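You operate a simulated robot arm through the tools that you are given. There is no shell and no other tool.

Carry out the task below with a simulated robot arm. There is one attempt and no reset: what you move stays moved.

JOB
Seal both envelopes; the green cloth weight goes on Freja's, the grey one on the other.

The check looks at the end state, three seconds after you hand in, the way a careful person would. Anything else that was tipped, shoved, dropped, spilled or broken makes it a failure. Lids that push on must go on centred and level and be pressed home; caps that screw on are set level and turned clockwise until they are tight. Flat cloth is picked up by pressing the open fingertips on it (5 to 10 N) and closing them slowly along it; thin cloth reads only 2 to 8 mm in the jaws.

ROBOT AND FRAMES
A 7-joint arm with a two-finger parallel gripper, fixed in place. Base frame: the origin is on the floor under the middle of its stand, x ahead of it, y to its left, z up. Readings come in mm, degrees, newtons and seconds.
It reaches about 1247 mm from its shoulder. Its first joint turns from -132.0 to 132.0 degrees. Payload 3.91 kg.
The TCP is the grasp point between the finger pads, 30 mm short of the fingertips. In the tool frame z runs along the fingers and y along their closing line. Largest opening 110 mm; finger width 20, thickness 10; the body of the gripper, 48 by 112 mm, starts 55 mm behind the TCP.
Orientation is that of the tool frame in the base frame, as a unit quaternion [x, y, z, w]. With the fingers straight down and closing along the base's y, the tool's x points along the base's -x, its y along +y and its z along -z.

CONTROLS
- The arm moves only by the tool send_rows. Its argument "commands" is one flat list of numbers, 7 for each row, row after row: the shift along the tool's x, y, z in mm, then the turn, a rotation vector about the tool's x, y, z in degrees, then the opening, from 0 (shut) to 1 (fully open). In form: [x, y, z, rx, ry, rz, fingers, x, y, z, rx, ry, rz, fingers, ...]. A call has 1 to 20 rows; each row shifts and turns the commanded pose from where the row before left it, along the tool's axes as they then stand. A row lasts 0.2 s, in which the tool goes at most 50 mm and 8.6 degrees; a call with a longer step from one row to the next is refused whole, and so is a gripper value outside its range. Where a pose cannot be reached the arm comes as near as it can. A force on the tool above 40 N (or 10 N above the force at the start of the call, whichever is more), or a blocked arm, ends the call early, and 0.2 s more pass. Each finger travels about 108 mm/s and halts on what it meets, pressing with about 31 N; the grip force reading is that of the motor and also rises with nothing between the fingers. The clock runs only during rows and for 0.2 s after the last one: add rows that do not move to give the fingers time. The reply holds the time, the measured pose of the TCP, the force on the tool along the base axes, the opening and the grip force, in the units named above and with some noise, with the torque about the TCP (base axes, N m) and any sound that the robot's microphone picked up.
- Cameras (640 x 400 px; columns grow to the right, rows downward): "scene" is fixed at [398.7, 653.1, 1524.3]; the picture's right is [-0.44, 0.90, 0.00], its down [0.89, 0.43, -0.15] and it looks along [-0.13, -0.06, -0.99] (base axes); focal length 219 px, centre (320, 200). "wrist" rides on the gripper at [72, 17, -103] in the tool frame; the picture's right is [-0.23, 0.97, 0.00], its down [-0.76, -0.18, -0.62] and it looks along [-0.61, -0.14, 0.78] (tool axes); focal length 222 px, centre (320, 200).
- capture(camera): a new picture of that camera. The clock stands still meanwhile.
- point_at(camera, pixels): for up to 12 pixels [column, row] of the newest picture of that camera ("zoom" is the newest enlarged one), the place [x, y, z] in the base frame of the surface seen there, good to about 2 mm. The clock stands still meanwhile.
- close_up(camera, box): a new picture of the part [left, top, right, bottom] of that camera's present view, enlarged. The clock stands still meanwhile.
- job_done(): hands the job in; it is judged then, once.

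Unless the task says otherwise, let go and move clear before handing in.

The tools are called after "Emit:" as a command line: name --argument value ..., lists and objects as JSON in quotes. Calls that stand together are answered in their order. send_rows: Moves the arm, as the interface text tells. Its arguments: {"type":"object","properties":{"commands":{"type":"array"}},"required":["commands"]} The other tools are called the same way: capture (camera) takes a picture; point_at (camera, pixels) gives the place of the surface under pixels of a picture; close_up (camera, box) takes an enlarged picture of a part of a camera's view; job_done () hands the job in.

At the start:

```text
t: 0.0
tool_pos: [159.6, 481.0, 1130.5]
tcp_rot: [0.001, 1.0, 0.0, 0.0]
ft_force: [0.4, -0.1, -0.5]
wrist_torque: [-0.02, 0.04, 0.0]
opening: 109.9
grip_force: 0.0
```

scene: 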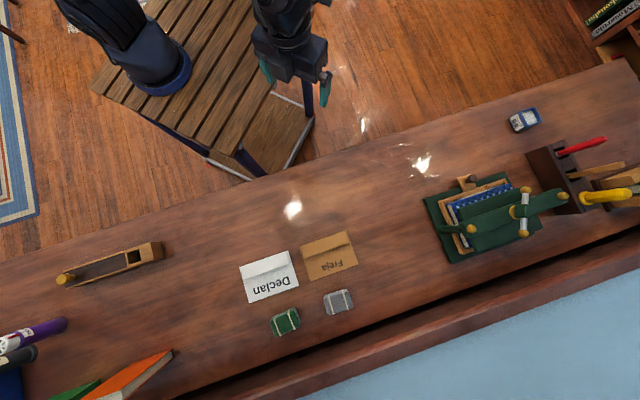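
wrist: 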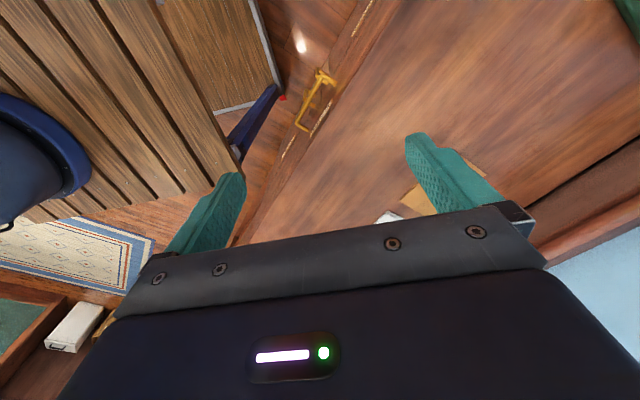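

The scene picture shows two envelopes, a white one (Declan, about 270,276) and a brown one (Freja, about 329,255), with a green weight near (285,321) and a grey one near (338,301). I'll enlarge this area to see the flaps before moving.

Emit:
close_up --camera "scene" --box '[220, 215, 380, 345]'

Emit:
close_up --camera "scene" --box '[400, 80, 640, 280]'

```text
3.08 times, centred on (300, 280) of scene
```

zoom: 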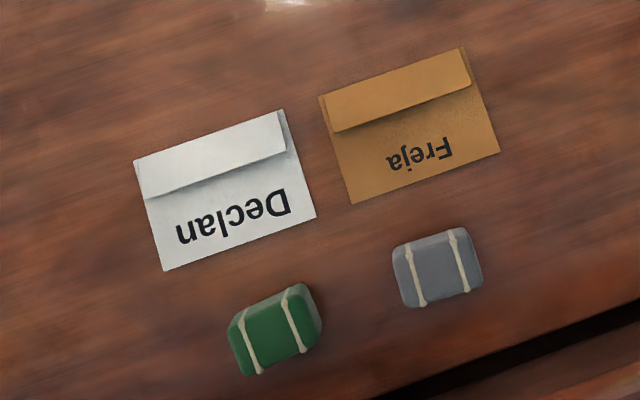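

```text
2.00 times, centred on (520, 180) of scene
```

zoom: 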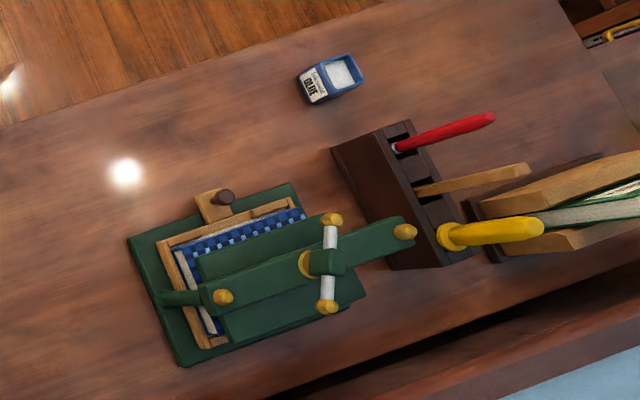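

The flaps on both envelopes cast a shadow along their free edges, so they seem to be partly raised. A blue item labelled "GLUE" with a pad-like top is near (524,120). I'll zoom in on each.

Emit:
close_up --camera "scene" --box '[500, 100, 548, 140]'

Emit:
close_up --camera "scene" --box '[235, 225, 365, 305]'

Emit:
point_at --camera "scene" --pixels '[[241, 267], [289, 250], [298, 285], [248, 302], [300, 244], [347, 231], [357, 265], [310, 281], [285, 321], [338, 301], [524, 120], [400, 300]]'

```text
10.00 times, centred on (524, 120) of scene
```

zoom: 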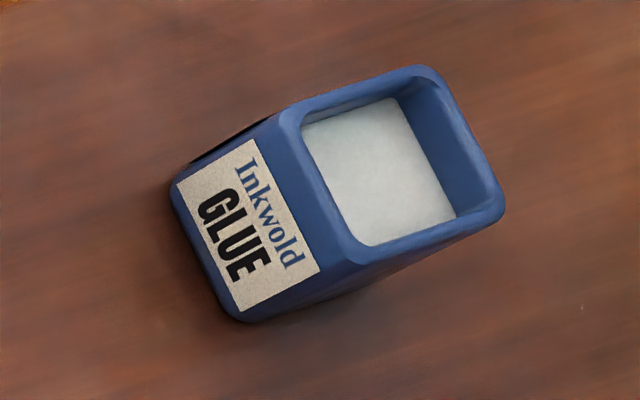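

```text
4.92 times, centred on (300, 265) of scene
```

zoom: 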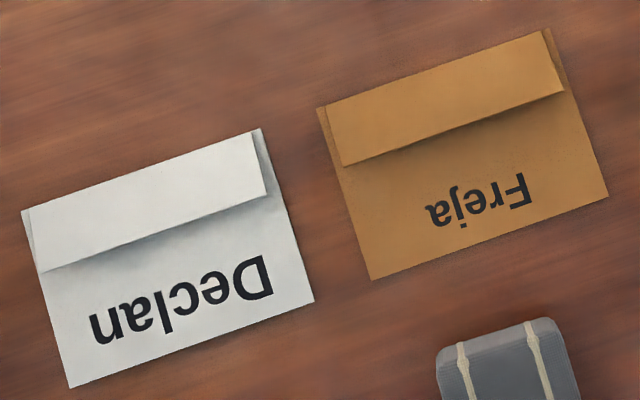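

```text
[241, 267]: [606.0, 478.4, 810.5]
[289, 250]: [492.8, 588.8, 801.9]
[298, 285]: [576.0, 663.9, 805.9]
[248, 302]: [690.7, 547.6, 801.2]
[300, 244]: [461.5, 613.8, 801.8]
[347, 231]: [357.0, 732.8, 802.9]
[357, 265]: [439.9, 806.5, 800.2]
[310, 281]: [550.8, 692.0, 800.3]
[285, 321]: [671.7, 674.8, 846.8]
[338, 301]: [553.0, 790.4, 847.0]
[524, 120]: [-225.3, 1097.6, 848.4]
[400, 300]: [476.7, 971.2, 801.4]
```

The glue pot has a recessed white surface, and both flaps look hinged on the side nearest the robot with raised free edges. I'll measure heights along the flaps in the newest zoom picture.

Emit:
point_at --camera "zoom" --pixels '[[30, 215], [255, 135], [48, 262], [155, 228], [262, 190], [150, 200], [322, 112], [540, 38], [348, 158], [455, 122], [558, 88], [445, 95]]'

Emit:
point_at --camera "scene" --pixels '[[272, 317], [294, 309], [300, 324], [278, 334], [323, 296], [348, 290], [352, 306], [328, 314], [285, 315], [288, 326]]'

Emit:
close_up --camera "scene" --box '[262, 280, 362, 342]'

```text
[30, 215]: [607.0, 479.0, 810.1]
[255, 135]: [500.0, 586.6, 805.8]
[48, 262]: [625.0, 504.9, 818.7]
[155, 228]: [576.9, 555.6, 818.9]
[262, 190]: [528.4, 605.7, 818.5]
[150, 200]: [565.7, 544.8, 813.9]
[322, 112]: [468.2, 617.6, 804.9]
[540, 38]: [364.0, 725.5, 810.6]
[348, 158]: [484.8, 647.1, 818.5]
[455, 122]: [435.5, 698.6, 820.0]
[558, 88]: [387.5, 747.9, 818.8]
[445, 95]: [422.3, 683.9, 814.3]
```

```text
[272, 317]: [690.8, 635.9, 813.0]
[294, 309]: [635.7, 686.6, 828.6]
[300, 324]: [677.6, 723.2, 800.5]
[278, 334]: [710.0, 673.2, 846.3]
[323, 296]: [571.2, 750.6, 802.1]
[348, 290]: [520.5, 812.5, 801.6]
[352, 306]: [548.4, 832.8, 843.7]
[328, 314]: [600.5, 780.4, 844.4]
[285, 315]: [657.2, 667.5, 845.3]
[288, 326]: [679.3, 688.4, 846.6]
```

```text
6.40 times, centred on (312, 311) of scene
```

zoom: 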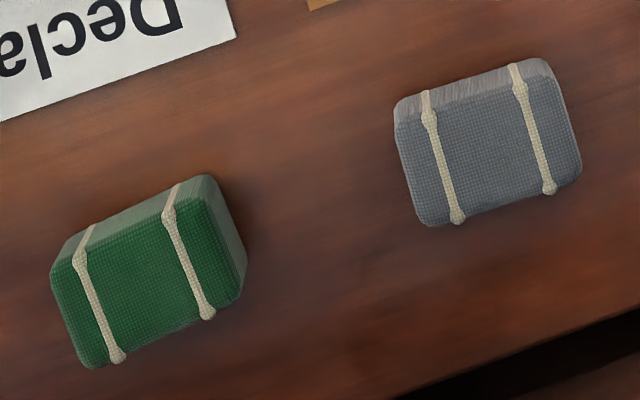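

Both free flap edges read about z 819 against a desk at about 801, so both flaps stand open by about 18 mm. I'll move the arm over the envelopes at a safe height and look closely with the wrist camera.

Emit:
send_rows --commands '[-30, 10, 0, 0, 0, 0, 1, -40, 20, 0, 0, 0, 0, 1, -40, 20, 0, 0, 0, 0, 1, -40, 20, 0, 0, 0, 0, 1, -40, 20, 0, 0, 0, 0, 1, -40, 20, 0, 0, 0, 0, 1, -40, 20, 0, 0, 0, 0, 1, -30, 20, 0, 0, 0, 0, 1, 0, 0, 0, 0, 0, 8, 1, 0, 0, 0, 0, 0, 8, 1, 0, 0, 0, 0, 0, 8, 1, 0, 0, 0, 0, 0, 8, 1, 0, 0, 0, 0, 0, 8, 1, 0, 0, 0, 0, 0, 5, 1]'

Emit:
capture --camera "wrist"

Emit:
capture --camera "scene"

```text
t: 3.0
tool_pos: [458.7, 631.3, 1130.2]
tcp_rot: [0.383, 0.924, 0.0, 0.0]
ft_force: [0.8, 1.0, 0.6]
wrist_torque: [0.01, 0.01, -0.03]
opening: 110.0
grip_force: 0.1
```

```text
taken
```

wrist: 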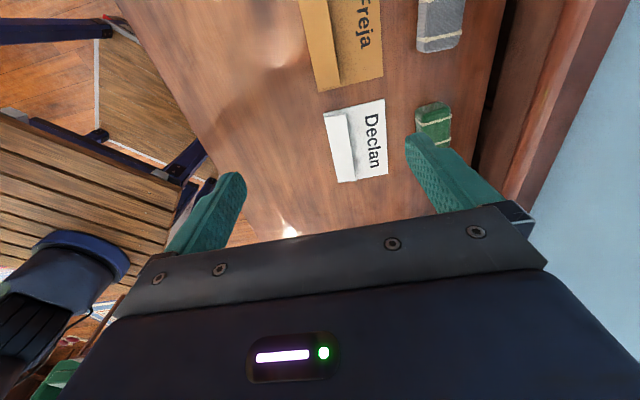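

```text
taken
```

scene: 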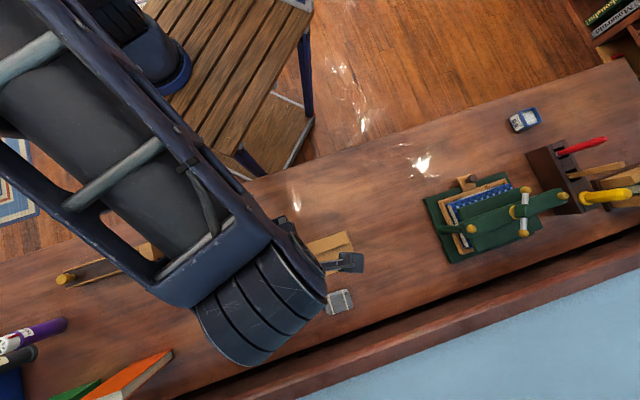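

The arm now looks along the envelopes; the white envelope is at about (360,140) and the brown one at about (345,40). I'll turn the tool so the camera can look from the far side under the raised flaps, then tilt it.

Emit:
send_rows --commands '[0, 0, 0, 0, 0, 8.2, 1, 0, 0, 0, 0, 0, 8.2, 1, 0, 0, 0, 0, 0, 8.2, 1, 0, 0, 0, 0, 0, 8.2, 1, 0, 0, 0, 0, 0, 8.2, 1, 0, 0, 0, 0, 0, 8.2, 1, 0, 0, 0, 0, 0, 8.2, 1, 0, 0, 0, 0, 0, 8.2, 1, 0, 0, 0, 0, 0, 8.2, 1, 0, 0, 0, 0, 0, 8.2, 1, 0, 0, 0, 0, 0, 8, 1, 0, 0, 0, 0, -8, 0, 1, 0, 0, 0, 0, -8, 0, 1, 0, 0, 0, 0, -8, 0, 1, 0, 0, 0, 0, -8, 0, 1, 0, 0, 0, 0, -8, 0, 1]'

Emit:
capture --camera "wrist"

```text
t: 6.4
tool_pos: [456.5, 603.2, 1110.8]
tcp_rot: [0.868, 0.363, -0.312, 0.128]
ft_force: [-1.1, -0.8, -0.2]
wrist_torque: [-0.02, -0.03, 0.0]
opening: 110.1
grip_force: 0.0
out of reach, approached as far as the arm can: row 16
```

```text
taken
```

wrist: 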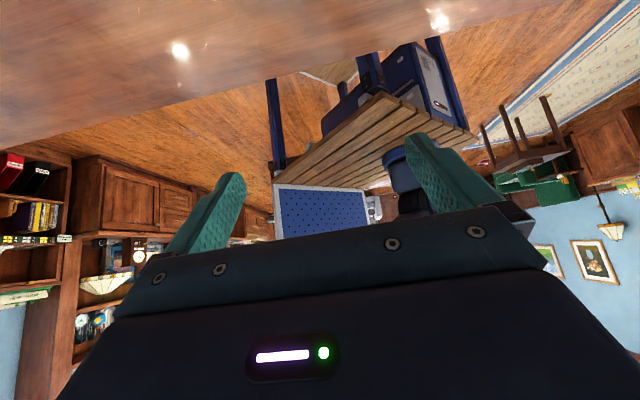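

The tilt was slightly limited at this height (row 16), but the pose is otherwise as planned. I'll lower and move toward the far side of the white envelope in two halves, checking on the way.

Emit:
send_rows --commands '[32.5, 16.8, 7.1, 0, 0, 0, 1, 32.5, 16.8, 7.1, 0, 0, 0, 1, 32.5, 16.8, 7.1, 0, 0, 0, 1, 32.5, 16.8, 7.1, 0, 0, 0, 1]'

Emit:
capture --camera "wrist"

```text
t: 7.4
tool_pos: [562.1, 613.2, 1005.1]
tcp_rot: [0.869, 0.359, -0.315, 0.13]
ft_force: [-0.5, 0.4, 0.5]
wrist_torque: [0.03, -0.06, -0.01]
opening: 110.2
grip_force: 0.1
```

```text
taken
```

wrist: 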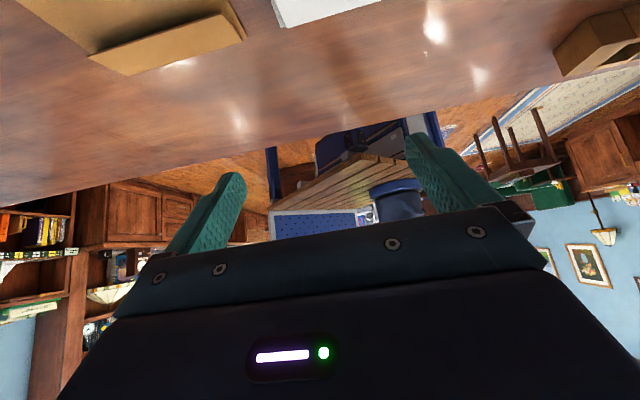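

The pose follows well: (562, 613, 1005), and the flaps start to show at the top of the picture (brown at 170,45; white at 320,10). I'll continue the second half.

Emit:
send_rows --commands '[32.5, 16.8, 7.1, 0, 0, 0, 1, 32.5, 16.8, 7.1, 0, 0, 0, 1, 32.5, 16.8, 7.1, 0, 0, 0, 1, 20, 16.8, 0, 0, 0, 0, 1]'

Emit:
capture --camera "wrist"

Emit:
close_up --camera "wrist" --box '[100, 0, 420, 200]'

```text
t: 8.4
tool_pos: [663.1, 619.9, 912.5]
tcp_rot: [0.868, 0.36, -0.316, 0.132]
ft_force: [-0.8, 0.4, 0.6]
wrist_torque: [0.05, -0.03, 0.0]
opening: 110.0
grip_force: 0.0
```

```text
taken
```

wrist: 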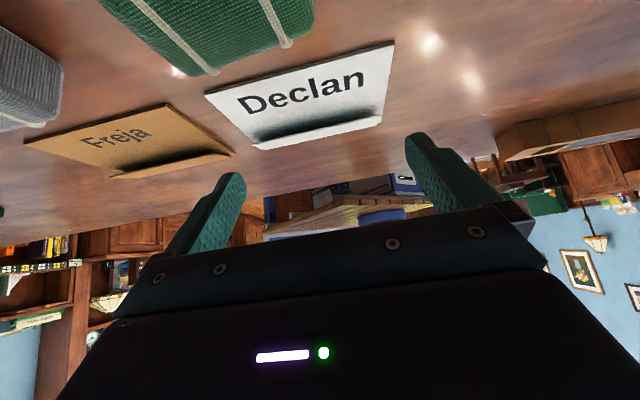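

```text
2.00 times, centred on (260, 100) of wrist
```

zoom: 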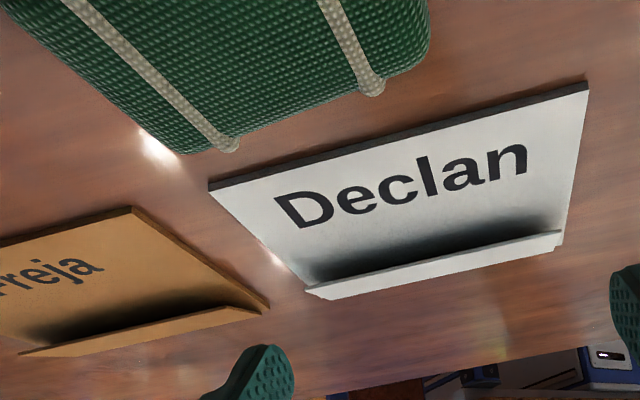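

The view now looks toward the free edges: Declan's flap edge around (320,135), Freja's around (175,165). I'll enlarge both gaps to look for gum or a liner.

Emit:
close_up --camera "wrist" --box '[230, 90, 400, 160]'

Emit:
close_up --camera "wrist" --box '[90, 130, 250, 190]'

```text
3.76 times, centred on (315, 125) of wrist
```

zoom: 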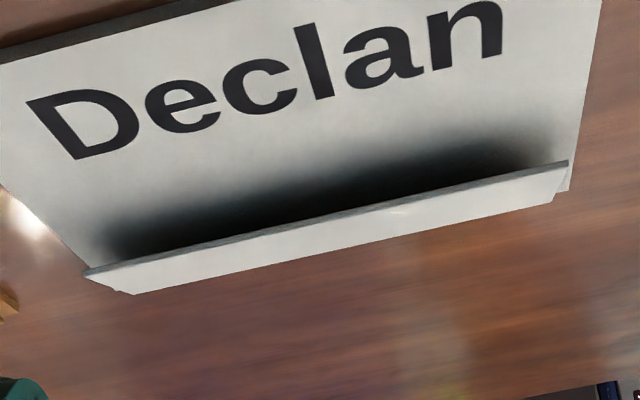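

```text
4.00 times, centred on (170, 160) of wrist
```

zoom: 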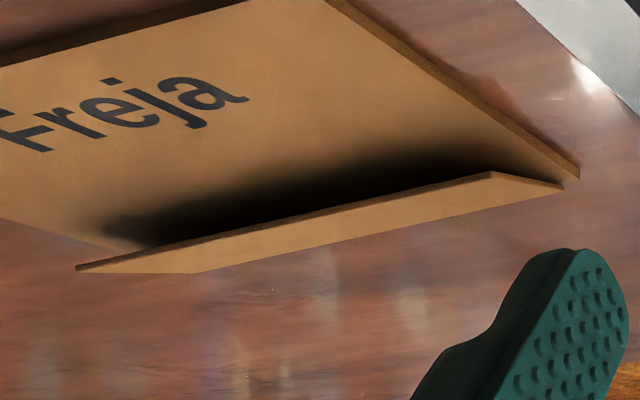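

No liner or gum is visible, only the flaps standing open (edge gap in the zoom around (330,220)). The simplest safe test is to press the flap down and see if it stays, so I'll raise, bring the tool vertical and close the fingers.

Emit:
send_rows --commands '[-19.3, 0, -23, 0, 0, 0, 1, -19.3, 0, -23, 0, 0, 0, 1, 0, 0, 0, 0, 8, 0, 1, 0, 0, 0, 0, 8, 0, 1, 0, 0, 0, 0, 8, 0, 1, 0, 0, 0, 0, 8, 0, 1, 0, 0, 0, 0, 8, 0, 0.5, 0, 0, 0, 0, 0, 0, 0, 0, 0, 0, 0, 0, 0, 0, 0, 0, 0, 0, 0, 0, 0]'

Emit:
capture --camera "wrist"

```text
t: 10.6
tool_pos: [659.2, 609.7, 970.8]
tcp_rot: [0.924, 0.383, 0.0, 0.0]
ft_force: [-0.3, -0.6, 0.6]
wrist_torque: [0.01, 0.02, -0.01]
opening: 0.1
grip_force: 31.3
out of reach, approached as far as the arm can: row 1, 2
```

```text
taken
```

wrist: 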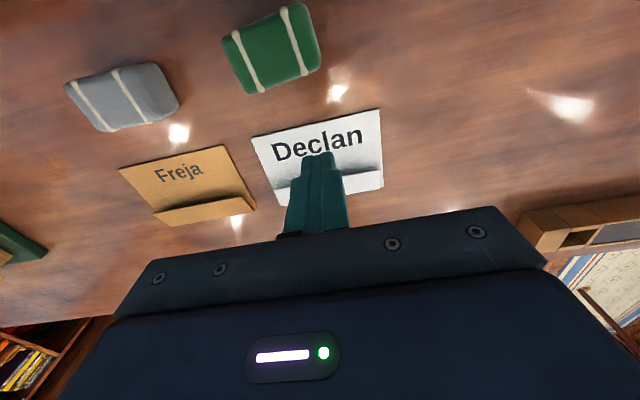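

The tool is vertical and closed; this view shows all four items. I'll measure the envelope and flap corners and the weight outlines from here.

Emit:
close_up --camera "wrist" --box '[60, 0, 400, 230]'

Emit:
point_at --camera "wrist" --pixels '[[254, 137], [378, 109], [383, 187], [277, 189], [381, 165], [350, 176], [282, 200], [120, 168], [225, 146], [240, 191], [155, 213], [254, 208]]'

Emit:
point_at --camera "wrist" --pixels '[[224, 40], [300, 5], [318, 68], [247, 92], [235, 35], [292, 12], [68, 87], [160, 64], [178, 105], [105, 130], [80, 82], [155, 68]]'

```text
1.74 times, centred on (230, 115) of wrist
```

zoom: 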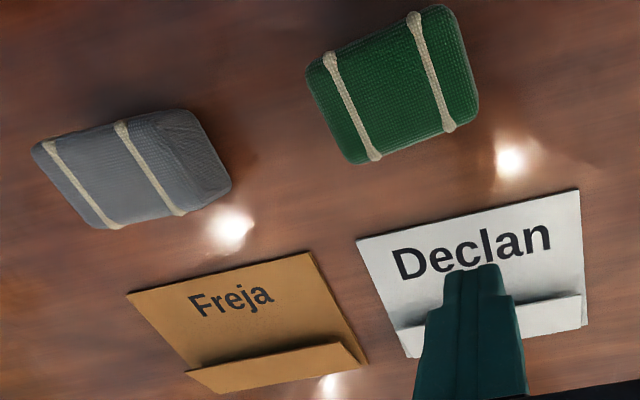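

```text
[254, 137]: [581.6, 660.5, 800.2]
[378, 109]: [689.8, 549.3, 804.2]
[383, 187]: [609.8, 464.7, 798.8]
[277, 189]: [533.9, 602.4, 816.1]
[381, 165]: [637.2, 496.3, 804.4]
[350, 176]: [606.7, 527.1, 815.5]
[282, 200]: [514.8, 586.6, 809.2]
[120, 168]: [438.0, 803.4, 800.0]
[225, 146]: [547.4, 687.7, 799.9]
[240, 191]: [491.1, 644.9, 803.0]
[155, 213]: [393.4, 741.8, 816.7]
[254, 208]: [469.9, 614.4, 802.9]
```

```text
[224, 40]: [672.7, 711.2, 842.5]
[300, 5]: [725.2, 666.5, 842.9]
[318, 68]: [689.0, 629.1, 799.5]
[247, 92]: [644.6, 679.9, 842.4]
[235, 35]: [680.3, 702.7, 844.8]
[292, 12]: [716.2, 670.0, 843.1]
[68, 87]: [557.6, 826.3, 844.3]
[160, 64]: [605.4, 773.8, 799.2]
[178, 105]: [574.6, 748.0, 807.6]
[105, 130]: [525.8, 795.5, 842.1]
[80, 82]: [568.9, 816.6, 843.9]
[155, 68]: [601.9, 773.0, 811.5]
```

Declan's raised edge reads about z 816 along (534,602)–(637,496). I'll bring the closed fingertips over the middle of his flap, about 10 mm in from the edge, stopping just above it.

Emit:
send_rows --commands '[-25.4, -5, 15, 0, 0, 0, 0, -25.4, -5, 25, 0, 0, 0, 0, -25.4, -5, 30, 0, 0, 0, 0, -25.4, -5, 35, 0, 0, 0, 0, 0, 0, 5, 0, 0, 0, 0]'

Emit:
capture --camera "wrist"

```text
t: 11.8
tool_pos: [573.0, 551.5, 860.4]
tcp_rot: [0.924, 0.383, 0.0, 0.0]
ft_force: [-1.0, -0.1, -0.4]
wrist_torque: [0.02, 0.01, -0.01]
opening: 0.0
grip_force: 30.8
```

```text
taken
```

wrist: 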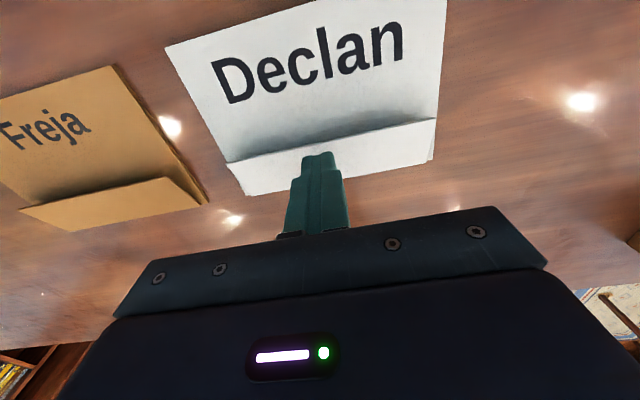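

The fingertips at (318,155) hover over the middle of Declan's flap, just inside the edge. I'll measure the flap corners more exactly from this close view.

Emit:
point_at --camera "wrist" --pixels '[[230, 163], [434, 119], [300, 148], [350, 138], [246, 192], [431, 157], [390, 150], [270, 175], [168, 48], [443, 3], [22, 208], [165, 180]]'

Emit:
close_up --camera "wrist" --box '[200, 90, 460, 230]'

```text
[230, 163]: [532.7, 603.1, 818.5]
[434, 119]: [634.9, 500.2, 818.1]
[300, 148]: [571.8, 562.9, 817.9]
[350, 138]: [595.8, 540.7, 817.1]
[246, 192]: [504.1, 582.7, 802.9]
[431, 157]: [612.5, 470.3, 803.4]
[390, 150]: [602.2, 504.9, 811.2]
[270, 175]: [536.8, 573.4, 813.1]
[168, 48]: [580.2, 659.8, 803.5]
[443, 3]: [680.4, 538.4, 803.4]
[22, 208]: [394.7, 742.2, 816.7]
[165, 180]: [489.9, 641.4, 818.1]
```

```text
2.46 times, centred on (330, 160) of wrist
```

zoom: 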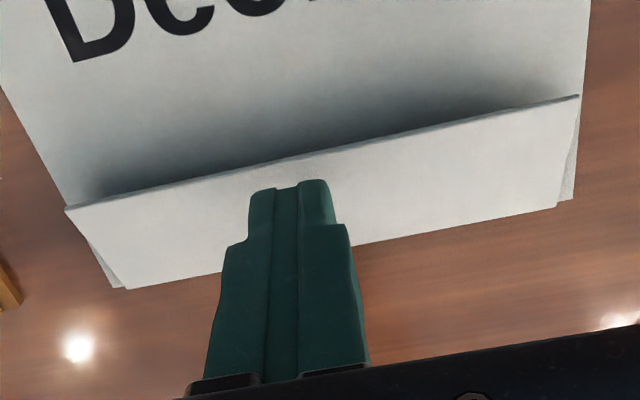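

Hinge about (558,527,803), free edge about (584,552,818): the fingertips are 28 mm from the hinge, just inside the edge. I'll descend slowly onto the flap.

Emit:
send_rows --commands '[1.5, 0, 4, 0, 0, 0, 0, 0, 0, 4, 0, 0, 0, 0, 0, 0, 4, 0, 0, 0, 0, 0, 0, 3, 0, 0, 0, 0, 0, 0, 3, 0, 0, 0, 0, 0, 0, 2, 0, 0, 0, 0]'

```text
t: 13.2
tool_pos: [574.4, 553.7, 842.5]
tcp_rot: [0.924, 0.383, 0.0, 0.0]
ft_force: [-0.7, -0.1, 0.0]
wrist_torque: [0.03, -0.02, -0.01]
opening: 0.2
grip_force: 31.3
```

Tip at about z 812 with almost no force yet. I'll continue down in small steps.

Emit:
send_rows --commands '[0, 0, 2, 0, 0, 0, 0, 0, 0, 2, 0, 0, 0, 0, 0, 0, 1, 0, 0, 0, 0, 0, 0, 0, 0, 0, 0, 0]'

Emit:
capture --camera "wrist"

```text
t: 14.2
tool_pos: [573.0, 553.0, 836.3]
tcp_rot: [0.924, 0.383, 0.001, 0.0]
ft_force: [0.2, -0.1, 9.9]
wrist_torque: [-0.05, 0.08, -0.04]
opening: 0.0
grip_force: 30.8
```

```text
taken
```

wrist: 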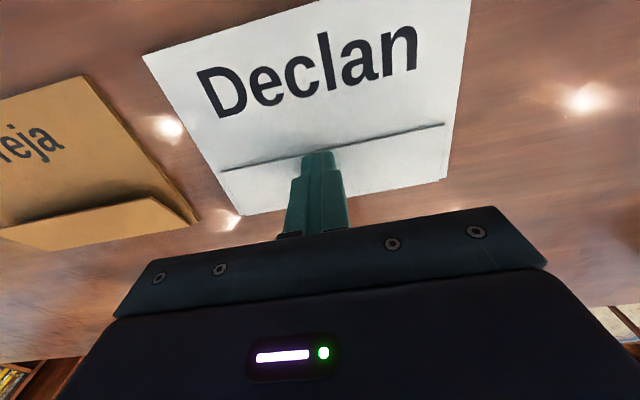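

At 9.9 N the flap lies flat along its whole length (edge from (222,170) to (443,124)). I'll press a little harder, hold, then lift to see whether it stays.

Emit:
send_rows --commands '[0, 0, 0.7, 0, 0, 0, 0, 0, 0, 0, 0, 0, 0, 0, 0, 0, 0, 0, 0, 0, 0]'

Emit:
send_rows --commands '[0, 0, -3, 0, 0, 0, 0, 0, 0, -10, 0, 0, 0, 0, 0, 0, -15, 0, 0, 0, 0, 0, 0, 0, 0, 0, 0, 0]'

Emit:
capture --camera "wrist"

Emit:
close_up --camera "wrist" --box '[180, 80, 470, 230]'

```text
t: 15.0
tool_pos: [573.2, 552.6, 835.7]
tcp_rot: [0.924, 0.383, 0.001, -0.001]
ft_force: [1.7, 0.7, 22.3]
wrist_torque: [-0.04, 0.08, -0.02]
opening: 0.0
grip_force: 30.8
```

```text
t: 16.0
tool_pos: [573.0, 552.7, 864.4]
tcp_rot: [0.924, 0.383, -0.001, 0.0]
ft_force: [-0.5, 0.1, 0.1]
wrist_torque: [-0.01, -0.02, 0.01]
opening: 0.0
grip_force: 30.7
```

```text
taken
```

wrist: 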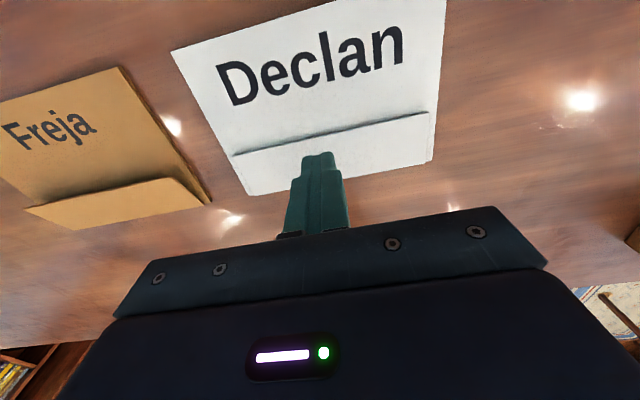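

```text
2.21 times, centred on (325, 155) of wrist
```

zoom: 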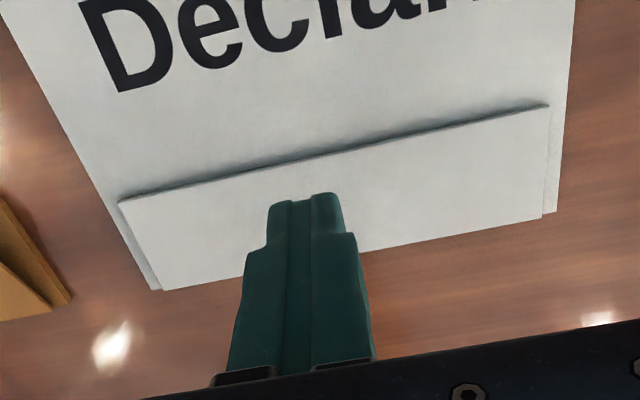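

After lifting, the flap stays much lower, but a thin shadow remains along its edge, so I'll measure how high the edge sits along its length.

Emit:
point_at --camera "zoom" --pixels '[[124, 203], [180, 190], [240, 175], [300, 161], [360, 148], [420, 135], [480, 121], [540, 108], [300, 130], [430, 90], [180, 165], [160, 285]]'

Emit:
point_at --camera "wrist" --pixels '[[238, 156], [300, 142], [360, 129], [424, 115], [300, 120], [200, 60], [430, 60]]'

```text
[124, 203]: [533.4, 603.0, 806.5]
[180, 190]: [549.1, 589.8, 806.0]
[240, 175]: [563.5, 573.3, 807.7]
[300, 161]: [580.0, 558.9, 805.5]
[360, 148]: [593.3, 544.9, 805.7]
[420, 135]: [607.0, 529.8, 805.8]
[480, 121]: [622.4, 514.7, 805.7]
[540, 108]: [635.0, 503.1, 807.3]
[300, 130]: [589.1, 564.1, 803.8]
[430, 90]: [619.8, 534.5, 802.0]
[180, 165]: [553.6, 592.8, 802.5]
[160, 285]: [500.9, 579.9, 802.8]
```

```text
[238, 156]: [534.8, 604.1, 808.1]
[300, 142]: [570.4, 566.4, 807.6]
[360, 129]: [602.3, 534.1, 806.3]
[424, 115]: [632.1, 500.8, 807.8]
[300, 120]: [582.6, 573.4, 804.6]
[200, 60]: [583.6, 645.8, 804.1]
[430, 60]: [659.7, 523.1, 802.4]
```

Edge now reads about z 806 versus body about 803, so it is nearly shut after one press in the middle. I'll press along the rest of the edge, starting toward the Freja-side end.

Emit:
send_rows --commands '[0, -28, 0, 0, 0, 0, 0, 0, -28, 5, 0, 0, 0, 0, 0, 0, 12, 0, 0, 0, 0, 0, 0, 7, 0, 0, 0, 0, 0, 0, 2, 0, 0, 0, 0, 0, 0, 1, 0, 0, 0, 0, 0, 0, 0.8, 0, 0, 0, 0, 0, 0, 0, 0, 0, 0, 0]'

```text
t: 17.8
tool_pos: [534.0, 594.0, 835.8]
tcp_rot: [0.924, 0.383, 0.001, -0.001]
ft_force: [0.3, 3.0, 19.3]
wrist_torque: [0.04, 0.05, 0.04]
opening: 0.2
grip_force: 30.9
```

19 N at the Freja-side end of the edge, good. I'll keep stepping along the edge with lift–shift–press cycles.

Emit:
send_rows --commands '[0, 0, -8, 0, 0, 0, 0, 0, 19, 0, 0, 0, 0, 0, 0, 0, 6, 0, 0, 0, 0, 0, 0, 2, 0, 0, 0, 0, 0, 0, 0, 0, 0, 0, 0, 0, 0, -8, 0, 0, 0, 0, 0, 19, 0, 0, 0, 0, 0, 0, 0, 6, 0, 0, 0, 0, 0, 0, 2, 0, 0, 0, 0, 0, 0, 0, 0, 0, 0, 0]'

Emit:
send_rows --commands '[0, 0, -8, 0, 0, 0, 0, 0, 19, 0, 0, 0, 0, 0, 0, 0, 6, 0, 0, 0, 0, 0, 0, 2, 0, 0, 0, 0, 0, 0, 0, 0, 0, 0, 0, 0, 0, -8, 0, 0, 0, 0, 0, 19, 0, 0, 0, 0, 0, 0, 0, 6, 0, 0, 0, 0, 0, 0, 2, 0, 0, 0, 0, 0, 0, 0, 0, 0, 0, 0]'

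Emit:
send_rows --commands '[0, 0, -8, 0, 0, 0, 0, 0, 19, 0, 0, 0, 0, 0, 0, 0, 6, 0, 0, 0, 0, 0, 0, 2, 0, 0, 0, 0, 0, 0, 0, 0, 0, 0, 0, 0, 0, -8, 0, 0, 0, 0, 0, 19, 0, 0, 0, 0, 0, 0, 0, 6, 0, 0, 0, 0, 0, 0, 2, 0, 0, 0, 0, 0, 0, 0, 0, 0, 0, 0]'

```text
t: 20.0
tool_pos: [561.8, 565.1, 836.7]
tcp_rot: [0.924, 0.382, 0.001, -0.001]
ft_force: [-0.9, -3.7, 13.9]
wrist_torque: [-0.21, 0.06, -0.02]
opening: 0.0
grip_force: 31.3
```

```text
t: 22.2
tool_pos: [587.9, 538.1, 835.9]
tcp_rot: [0.924, 0.382, 0.001, -0.001]
ft_force: [-1.1, 0.6, 13.9]
wrist_torque: [-0.02, 0.05, -0.02]
opening: 0.0
grip_force: 31.6
```

```text
t: 24.4
tool_pos: [615.7, 510.4, 835.9]
tcp_rot: [0.924, 0.383, 0.001, 0.0]
ft_force: [-3.8, -6.7, 24.5]
wrist_torque: [-0.3, 0.16, 0.07]
opening: 0.2
grip_force: 30.9
```

Presses along the edge ran at 14–25 N. One more at the far end, then I'll lift and check the flap.

Emit:
send_rows --commands '[0, 0, -8, 0, 0, 0, 0, 0, 10, 0, 0, 0, 0, 0, 0, 0, 6, 0, 0, 0, 0, 0, 0, 2, 0, 0, 0, 0, 0, 0, 0, 0, 0, 0, 0]'

Emit:
send_rows --commands '[0, 0, -8, 0, 0, 0, 0, 0, 0, -20, 0, 0, 0, 0, 20, -20, -20, 0, 0, 0, 0, 20, -20, -20, 0, 0, 0, 0]'

Emit:
capture --camera "wrist"

Emit:
close_up --camera "wrist" --box '[200, 80, 470, 230]'

```text
t: 25.6
tool_pos: [622.1, 504.4, 836.5]
tcp_rot: [0.924, 0.382, 0.001, -0.001]
ft_force: [-7.3, -2.4, 25.3]
wrist_torque: [-0.16, 0.31, 0.08]
opening: 0.2
grip_force: 31.4
```

```text
t: 26.6
tool_pos: [622.8, 560.8, 903.4]
tcp_rot: [0.924, 0.383, 0.001, 0.0]
ft_force: [0.6, -0.2, 0.6]
wrist_torque: [-0.05, -0.01, 0.01]
opening: 0.0
grip_force: 31.0
```

```text
taken
```

wrist: 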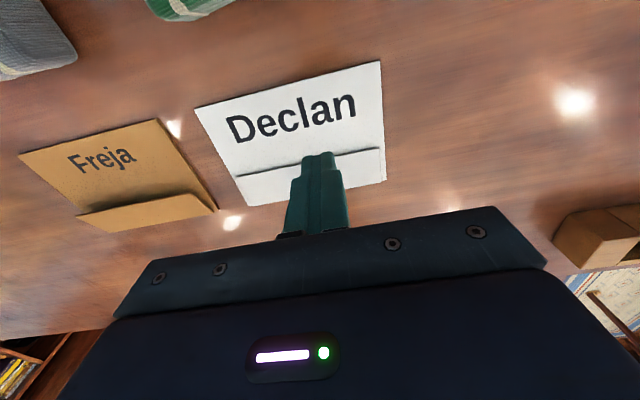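

```text
2.37 times, centred on (335, 155) of wrist
```

zoom: 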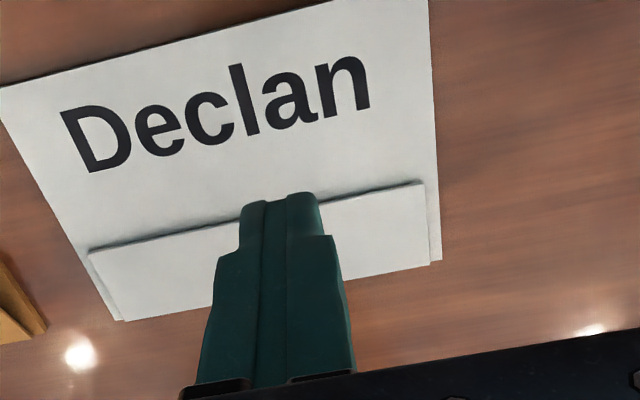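

Declan's flap stays down along its whole length (edge from (88,250) to (422,183) in the zoom). I'll move over to Freja's flap and measure its edge before pressing.

Emit:
send_rows --commands '[-8, -44.5, 0, 0, 0, 0, 0, -8, -44.5, 0, 0, 0, 0, 0, -8, -44.5, 0, 0, 0, 0, 0, -8, -44.5, 10, 0, 0, 0, 0, -8, -44.5, 20, 0, 0, 0, 0, 0, 0, 8, 0, 0, 0, 0]'

Emit:
capture --camera "wrist"

Emit:
close_up --camera "wrist" --box '[200, 80, 470, 230]'

```text
t: 28.0
tool_pos: [435.6, 689.7, 868.9]
tcp_rot: [0.924, 0.383, 0.001, -0.001]
ft_force: [-0.4, -0.2, 0.1]
wrist_torque: [0.04, 0.01, 0.03]
opening: 0.0
grip_force: 31.4
```

```text
taken
```

wrist: 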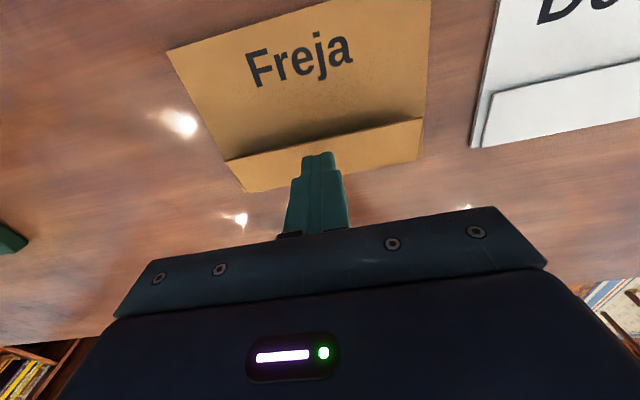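

```text
2.37 times, centred on (335, 155) of wrist
```

zoom: 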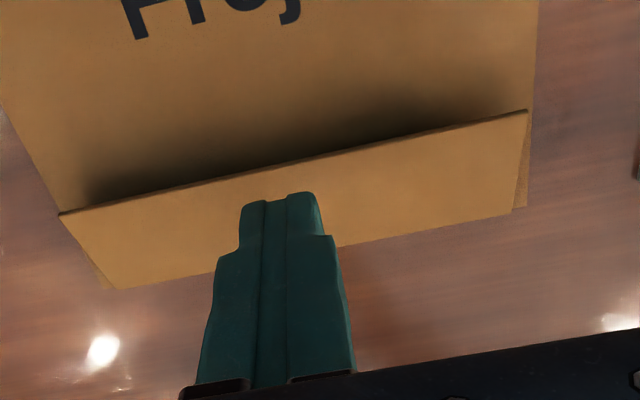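

The fingertips hover over the middle of Freja's flap. I'll measure its edge and hinge here, plus Declan's edge (495,95)–(640,65) to confirm it has not risen.

Emit:
point_at --camera "wrist" --pixels '[[228, 162], [419, 121], [300, 147], [360, 134], [247, 190], [415, 162], [168, 50], [428, 3], [495, 95], [560, 83], [635, 68], [560, 65]]'

```text
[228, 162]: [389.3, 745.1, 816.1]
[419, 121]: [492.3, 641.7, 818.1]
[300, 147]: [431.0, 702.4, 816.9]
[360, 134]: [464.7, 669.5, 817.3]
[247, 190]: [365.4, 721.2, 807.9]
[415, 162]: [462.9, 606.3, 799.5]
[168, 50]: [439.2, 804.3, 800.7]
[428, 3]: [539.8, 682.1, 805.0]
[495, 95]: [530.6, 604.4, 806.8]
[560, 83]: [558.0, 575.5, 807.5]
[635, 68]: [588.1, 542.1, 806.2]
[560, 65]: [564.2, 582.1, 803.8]
```

Freja's raised edge runs (389,745)–(492,642) at z about 817; the tip is well placed. I'll press the middle first, as with Declan's.

Emit:
send_rows --commands '[1, 0, 10, 0, 0, 0, 0, 0, 0, 8, 0, 0, 0, 0, 0, 0, 4, 0, 0, 0, 0, 0, 0, 4, 0, 0, 0, 0, 0, 0, 3, 0, 0, 0, 0, 0, 0, 2, 0, 0, 0, 0, 0, 0, 1.5, 0, 0, 0, 0, 0, 0, 0, 0, 0, 0, 0]'

```text
t: 29.8
tool_pos: [437.6, 692.5, 836.0]
tcp_rot: [0.924, 0.383, 0.001, -0.001]
ft_force: [-2.1, -3.7, 17.5]
wrist_torque: [-0.22, 0.18, 0.04]
opening: 0.0
grip_force: 31.5
stopped in row 8: the force on the tool passed its limit at 41 N (the readings are from after the stop); the commanded pose is now the measured one
```

The press in the middle briefly reached 41 N and now reads 17.5 N with the tip at z 806. I'll lift and step along the edge with slightly gentler presses.

Emit:
send_rows --commands '[0, 0, -8, 0, 0, 0, 0, 0, -30, -4, 0, 0, 0, 0, 0, -31, 0, 0, 0, 0, 0, 0, 0, 6, 0, 0, 0, 0, 0, 0, 4, 0, 0, 0, 0, 0, 0, 1.5, 0, 0, 0, 0, 0, 0, 0, 0, 0, 0, 0]'

```text
t: 31.4
tool_pos: [393.8, 735.2, 835.4]
tcp_rot: [0.924, 0.383, 0.002, -0.001]
ft_force: [0.9, -1.7, 17.5]
wrist_torque: [-0.13, 0.04, -0.02]
opening: 0.2
grip_force: 30.7
```

17.5 N at the far end of Freja's edge. Continuing along the edge.

Emit:
send_rows --commands '[0, 0, -8, 0, 0, 0, 0, 0, 19, 0, 0, 0, 0, 0, 0, 0, 6, 0, 0, 0, 0, 0, 0, 2, 0, 0, 0, 0, 0, 0, 0, 0, 0, 0, 0, 0, 0, -8, 0, 0, 0, 0, 0, 19, 0, 0, 0, 0, 0, 0, 0, 6, 0, 0, 0, 0, 0, 0, 2, 0, 0, 0, 0, 0, 0, 0, 0, 0, 0, 0]'

Emit:
send_rows --commands '[0, 0, -8, 0, 0, 0, 0, 0, 19, 0, 0, 0, 0, 0, 0, 0, 6, 0, 0, 0, 0, 0, 0, 2, 0, 0, 0, 0, 0, 0, 0, 0, 0, 0, 0, 0, 0, -8, 0, 0, 0, 0, 0, 19, 0, 0, 0, 0, 0, 0, 0, 6, 0, 0, 0, 0, 0, 0, 2, 0, 0, 0, 0, 0, 0, 0, 0, 0, 0, 0]'

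Emit:
send_rows --commands '[0, 0, -8, 0, 0, 0, 0, 0, 19, 0, 0, 0, 0, 0, 0, 0, 6, 0, 0, 0, 0, 0, 0, 2, 0, 0, 0, 0, 0, 0, 0, 0, 0, 0, 0, 0, 0, -8, 0, 0, 0, 0, 0, 19, 0, 0, 0, 0, 0, 0, 0, 6, 0, 0, 0, 0, 0, 0, 2, 0, 0, 0, 0, 0, 0, 0, 0, 0, 0, 0]'

```text
t: 33.6
tool_pos: [421.5, 706.8, 835.8]
tcp_rot: [0.924, 0.382, 0.002, -0.001]
ft_force: [0.8, -1.0, 13.5]
wrist_torque: [-0.1, 0.04, -0.01]
opening: 0.0
grip_force: 31.1
```

```text
t: 35.8
tool_pos: [448.6, 681.3, 836.3]
tcp_rot: [0.924, 0.382, 0.002, -0.001]
ft_force: [-3.3, -3.4, 23.0]
wrist_torque: [-0.2, 0.15, -0.01]
opening: 0.1
grip_force: 30.6
```

```text
t: 38.0
tool_pos: [476.0, 654.5, 835.7]
tcp_rot: [0.924, 0.383, 0.001, -0.001]
ft_force: [-3.0, -3.0, 21.4]
wrist_torque: [-0.16, 0.18, 0.05]
opening: 0.1
grip_force: 30.7
```

All presses were between 13 and 23 N. One last press at the near end, then I'll lift and inspect both flaps.

Emit:
send_rows --commands '[0, 0, -8, 0, 0, 0, 0, 0, 10, 0, 0, 0, 0, 0, 0, 0, 6, 0, 0, 0, 0, 0, 0, 2, 0, 0, 0, 0, 0, 0, 0, 0, 0, 0, 0]'

Emit:
send_rows --commands '[0, 0, -8, 0, 0, 0, 0, 0, 0, -20, 0, 0, 0, 0, 30, 0, -25, 0, 0, 0, 0, 30, 0, -25, 0, 0, 0, 0, 30, 0, -20, 0, 0, 0, 0]'

Emit:
capture --camera "wrist"

Emit:
close_up --camera "wrist" --box '[150, 80, 450, 240]'

```text
t: 39.2
tool_pos: [482.9, 646.3, 837.3]
tcp_rot: [0.924, 0.382, 0.002, -0.001]
ft_force: [-1.2, -3.8, 18.4]
wrist_torque: [-0.19, 0.11, 0.08]
opening: 0.0
grip_force: 30.9
```

```text
t: 40.4
tool_pos: [546.0, 710.7, 933.4]
tcp_rot: [0.924, 0.382, 0.0, -0.001]
ft_force: [0.6, 0.3, -0.4]
wrist_torque: [0.05, -0.02, -0.01]
opening: 0.2
grip_force: 31.0
```

```text
taken
```

wrist: 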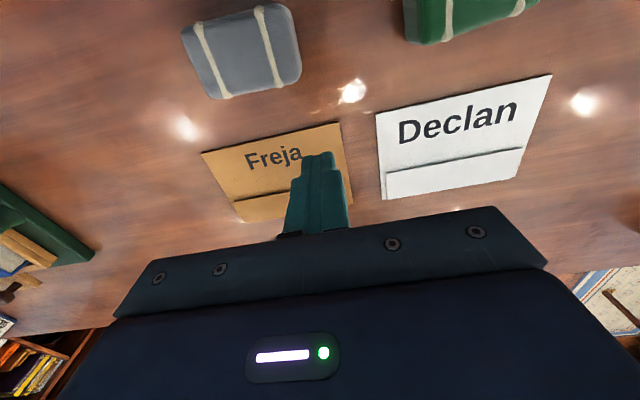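

```text
2.13 times, centred on (300, 160) of wrist
```

zoom: 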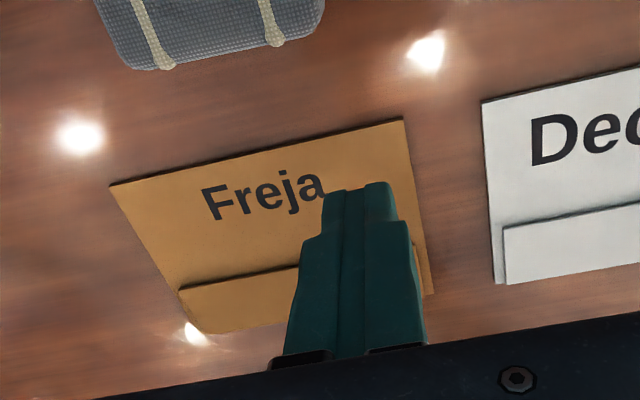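

Both flaps look flat (Freja's edge at (180,290)–(300,268) in the zoom). Before placing the weights I'll take a low look at the edges to make sure no gap remains.

Emit:
send_rows --commands '[18.7, 12.4, 20, 0, 0, 0, 0, 18.7, 12.4, 20, 0, 0, 0, 0, 0, 0, 0, 0, -8, 0, 0, 0, 0, 0, 0, -8, 0, 0, 0, 0, 0, 0, -8, 0, 0, 0, 0, 0, 0, -8, 0, 0, 0, 0, 0, 0, -8, 0, 0]'

Emit:
capture --camera "wrist"

Emit:
close_up --camera "wrist" --box '[180, 60, 480, 220]'

```text
t: 42.0
tool_pos: [573.0, 668.1, 885.6]
tcp_rot: [0.868, 0.362, -0.314, 0.129]
ft_force: [-0.3, 0.8, -0.8]
wrist_torque: [-0.02, 0.01, -0.02]
opening: 0.0
grip_force: 31.2
out of reach, approached as far as the arm can: row 6, 7
```

```text
taken
```

wrist: 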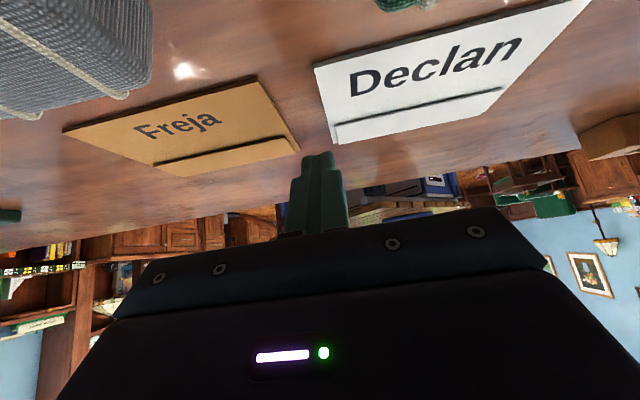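

```text
2.13 times, centred on (330, 140) of wrist
```

zoom: 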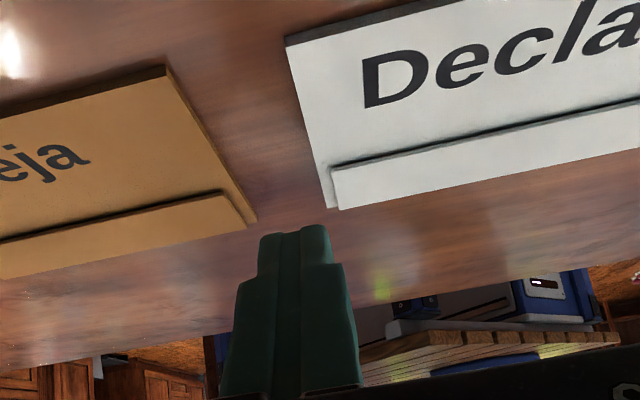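

Emit:
close_up --camera "wrist" --box '[320, 75, 510, 150]'

Emit:
close_up --camera "wrist" --box '[140, 120, 310, 185]'

```text
3.37 times, centred on (415, 112) of wrist
```

zoom: 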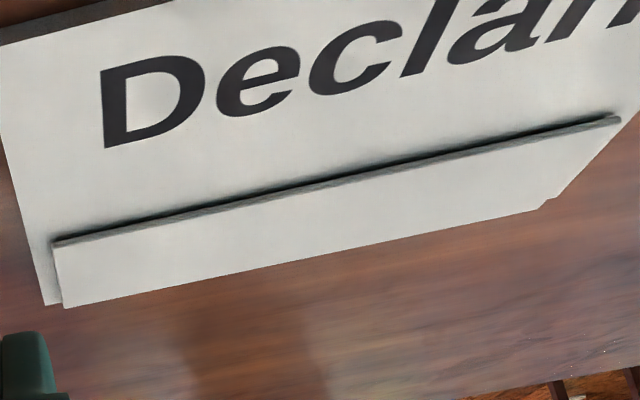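

```text
3.76 times, centred on (225, 152) of wrist
```

zoom: 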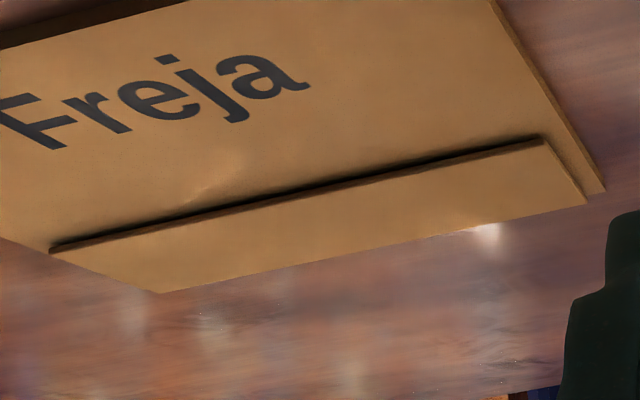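

From a low angle both flaps now lie on the envelope bodies with only a thin contact line left (Declan (55,240)–(620,118), Freja (50,248)–(540,140)). I'll look at the tool block and glue pot once more to be sure no gluing tool is meant to be used.

Emit:
close_up --camera "scene" --box '[520, 125, 640, 225]'

Emit:
close_up --camera "scene" --box '[0, 220, 200, 400]'

```text
4.00 times, centred on (580, 175) of scene
```

zoom: 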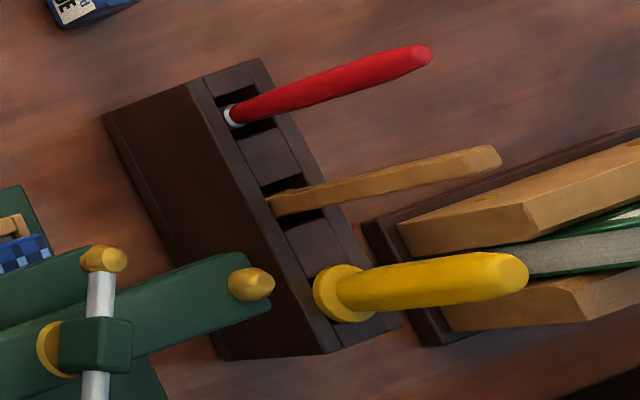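

```text
2.22 times, centred on (100, 310) of scene
```

zoom: 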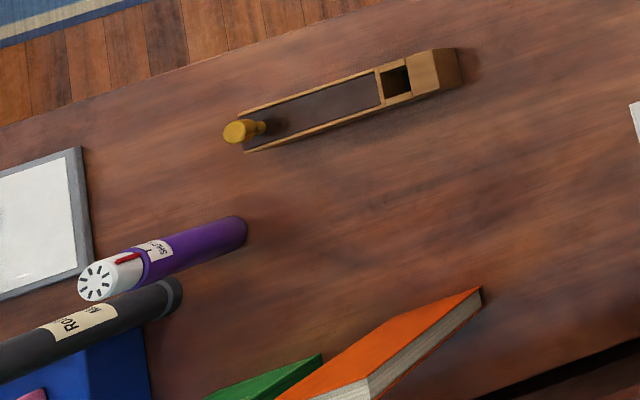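

The block holds an awl, a folder and a mallet but no brush, and both flaps stay shut after pressing, so the flaps are done. Next I'll bring the tool vertical, open the fingers and move over the green weight near (685,673).

Emit:
send_rows --commands '[0, 0, 0, 0, 8, 0, 0, 0, 0, 0, 0, 8, 0, 0, 0, 0, 0, 0, 8, 0, 0, 0, 0, 0, 0, 8, 0, 0, 0, 0, 0, 0, 7.7, 0, 0, 0, 0, -30, 0, 0, 0, 0.5, 0, 0, -30, 0, 0, 0, 1, 28, 25, 0, 0, 0, 0, 1, 28, 25, 0, 0, 0, 0, 1, 27, 25, 0, 0, 0, 0, 1]'

Emit:
capture --camera "wrist"

Emit:
close_up --camera "wrist" --box '[180, 50, 480, 240]'

```text
t: 44.2
tool_pos: [684.3, 675.4, 947.2]
tcp_rot: [0.924, 0.383, -0.001, 0.0]
ft_force: [-0.8, 0.3, 0.1]
wrist_torque: [-0.06, -0.04, 0.03]
opening: 109.8
grip_force: 0.1
```

```text
taken
```

wrist: 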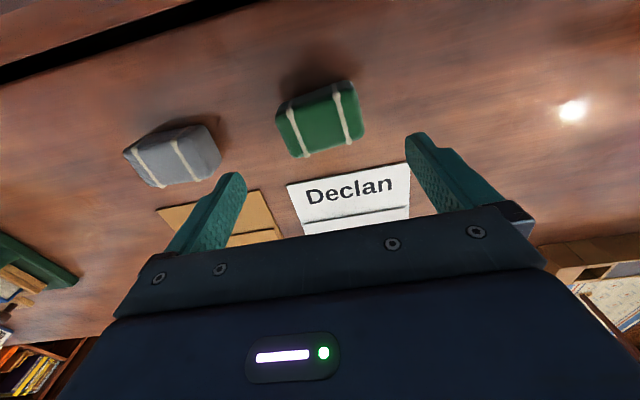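

```text
2.11 times, centred on (330, 145) of wrist
```

zoom: 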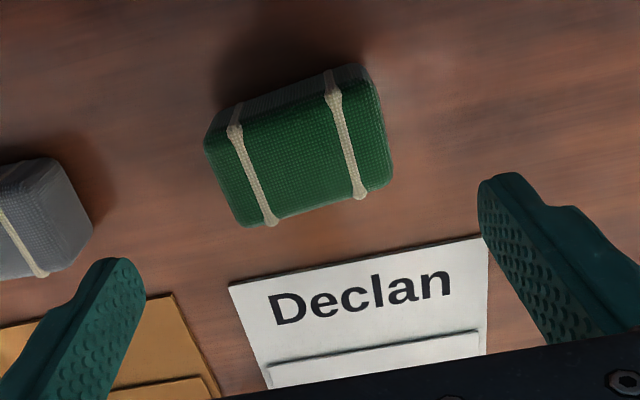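

The green weight shows clearly at (320,120) with the straps running across its short side. I'll measure its top corners and the grey one's, plus the envelope corners.

Emit:
point_at --camera "zoom" --pixels '[[212, 135], [335, 98], [383, 97], [386, 180], [360, 193], [268, 219], [240, 220], [215, 160], [300, 160], [365, 82], [232, 112], [300, 215]]'

Emit:
point_at --camera "wrist" --pixels '[[126, 153], [205, 127], [219, 158], [150, 184], [175, 158], [130, 160], [200, 172], [180, 180], [290, 186], [409, 163], [158, 210], [262, 190]]'

```text
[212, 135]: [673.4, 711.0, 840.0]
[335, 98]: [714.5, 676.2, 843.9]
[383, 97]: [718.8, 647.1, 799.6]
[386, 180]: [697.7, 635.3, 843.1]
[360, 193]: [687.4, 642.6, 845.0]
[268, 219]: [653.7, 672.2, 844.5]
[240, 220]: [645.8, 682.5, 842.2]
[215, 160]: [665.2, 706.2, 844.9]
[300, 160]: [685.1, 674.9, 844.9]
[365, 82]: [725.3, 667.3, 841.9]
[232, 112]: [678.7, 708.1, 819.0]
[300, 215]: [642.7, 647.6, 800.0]
```

```text
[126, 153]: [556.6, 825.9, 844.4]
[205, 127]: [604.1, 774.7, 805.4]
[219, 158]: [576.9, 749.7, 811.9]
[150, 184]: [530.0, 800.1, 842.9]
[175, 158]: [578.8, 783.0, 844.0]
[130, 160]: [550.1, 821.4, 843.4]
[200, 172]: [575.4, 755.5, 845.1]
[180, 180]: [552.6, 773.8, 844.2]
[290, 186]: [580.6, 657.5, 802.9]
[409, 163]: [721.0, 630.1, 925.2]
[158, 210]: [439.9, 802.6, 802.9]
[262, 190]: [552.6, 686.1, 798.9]
```

The green weight's top centre is at (685.5,674), about 70 × 42 mm, its long axis at about -41.5°, top at z 844. I'll align the closing line with the long axis and go down around it with open fingers.

Emit:
send_rows --commands '[0, 1.8, 0, 0, 0, -3.5, 1, 0, 0, 30, 0, 0, 0, 1, 0, 0, 30, 0, 0, 0, 1, 0, 0, 20, 0, 0, 0, 1, 0, 0, 10, 0, 0, 0, 1]'

Emit:
capture --camera "wrist"

```text
t: 45.4
tool_pos: [686.6, 671.7, 856.2]
tcp_rot: [0.912, 0.411, -0.001, -0.001]
ft_force: [0.1, -0.6, 0.3]
wrist_torque: [-0.02, 0.01, -0.02]
opening: 110.0
grip_force: 0.0
```

```text
taken
```

wrist: 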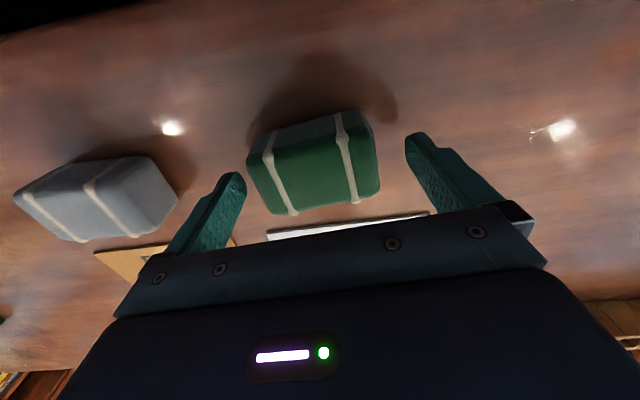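

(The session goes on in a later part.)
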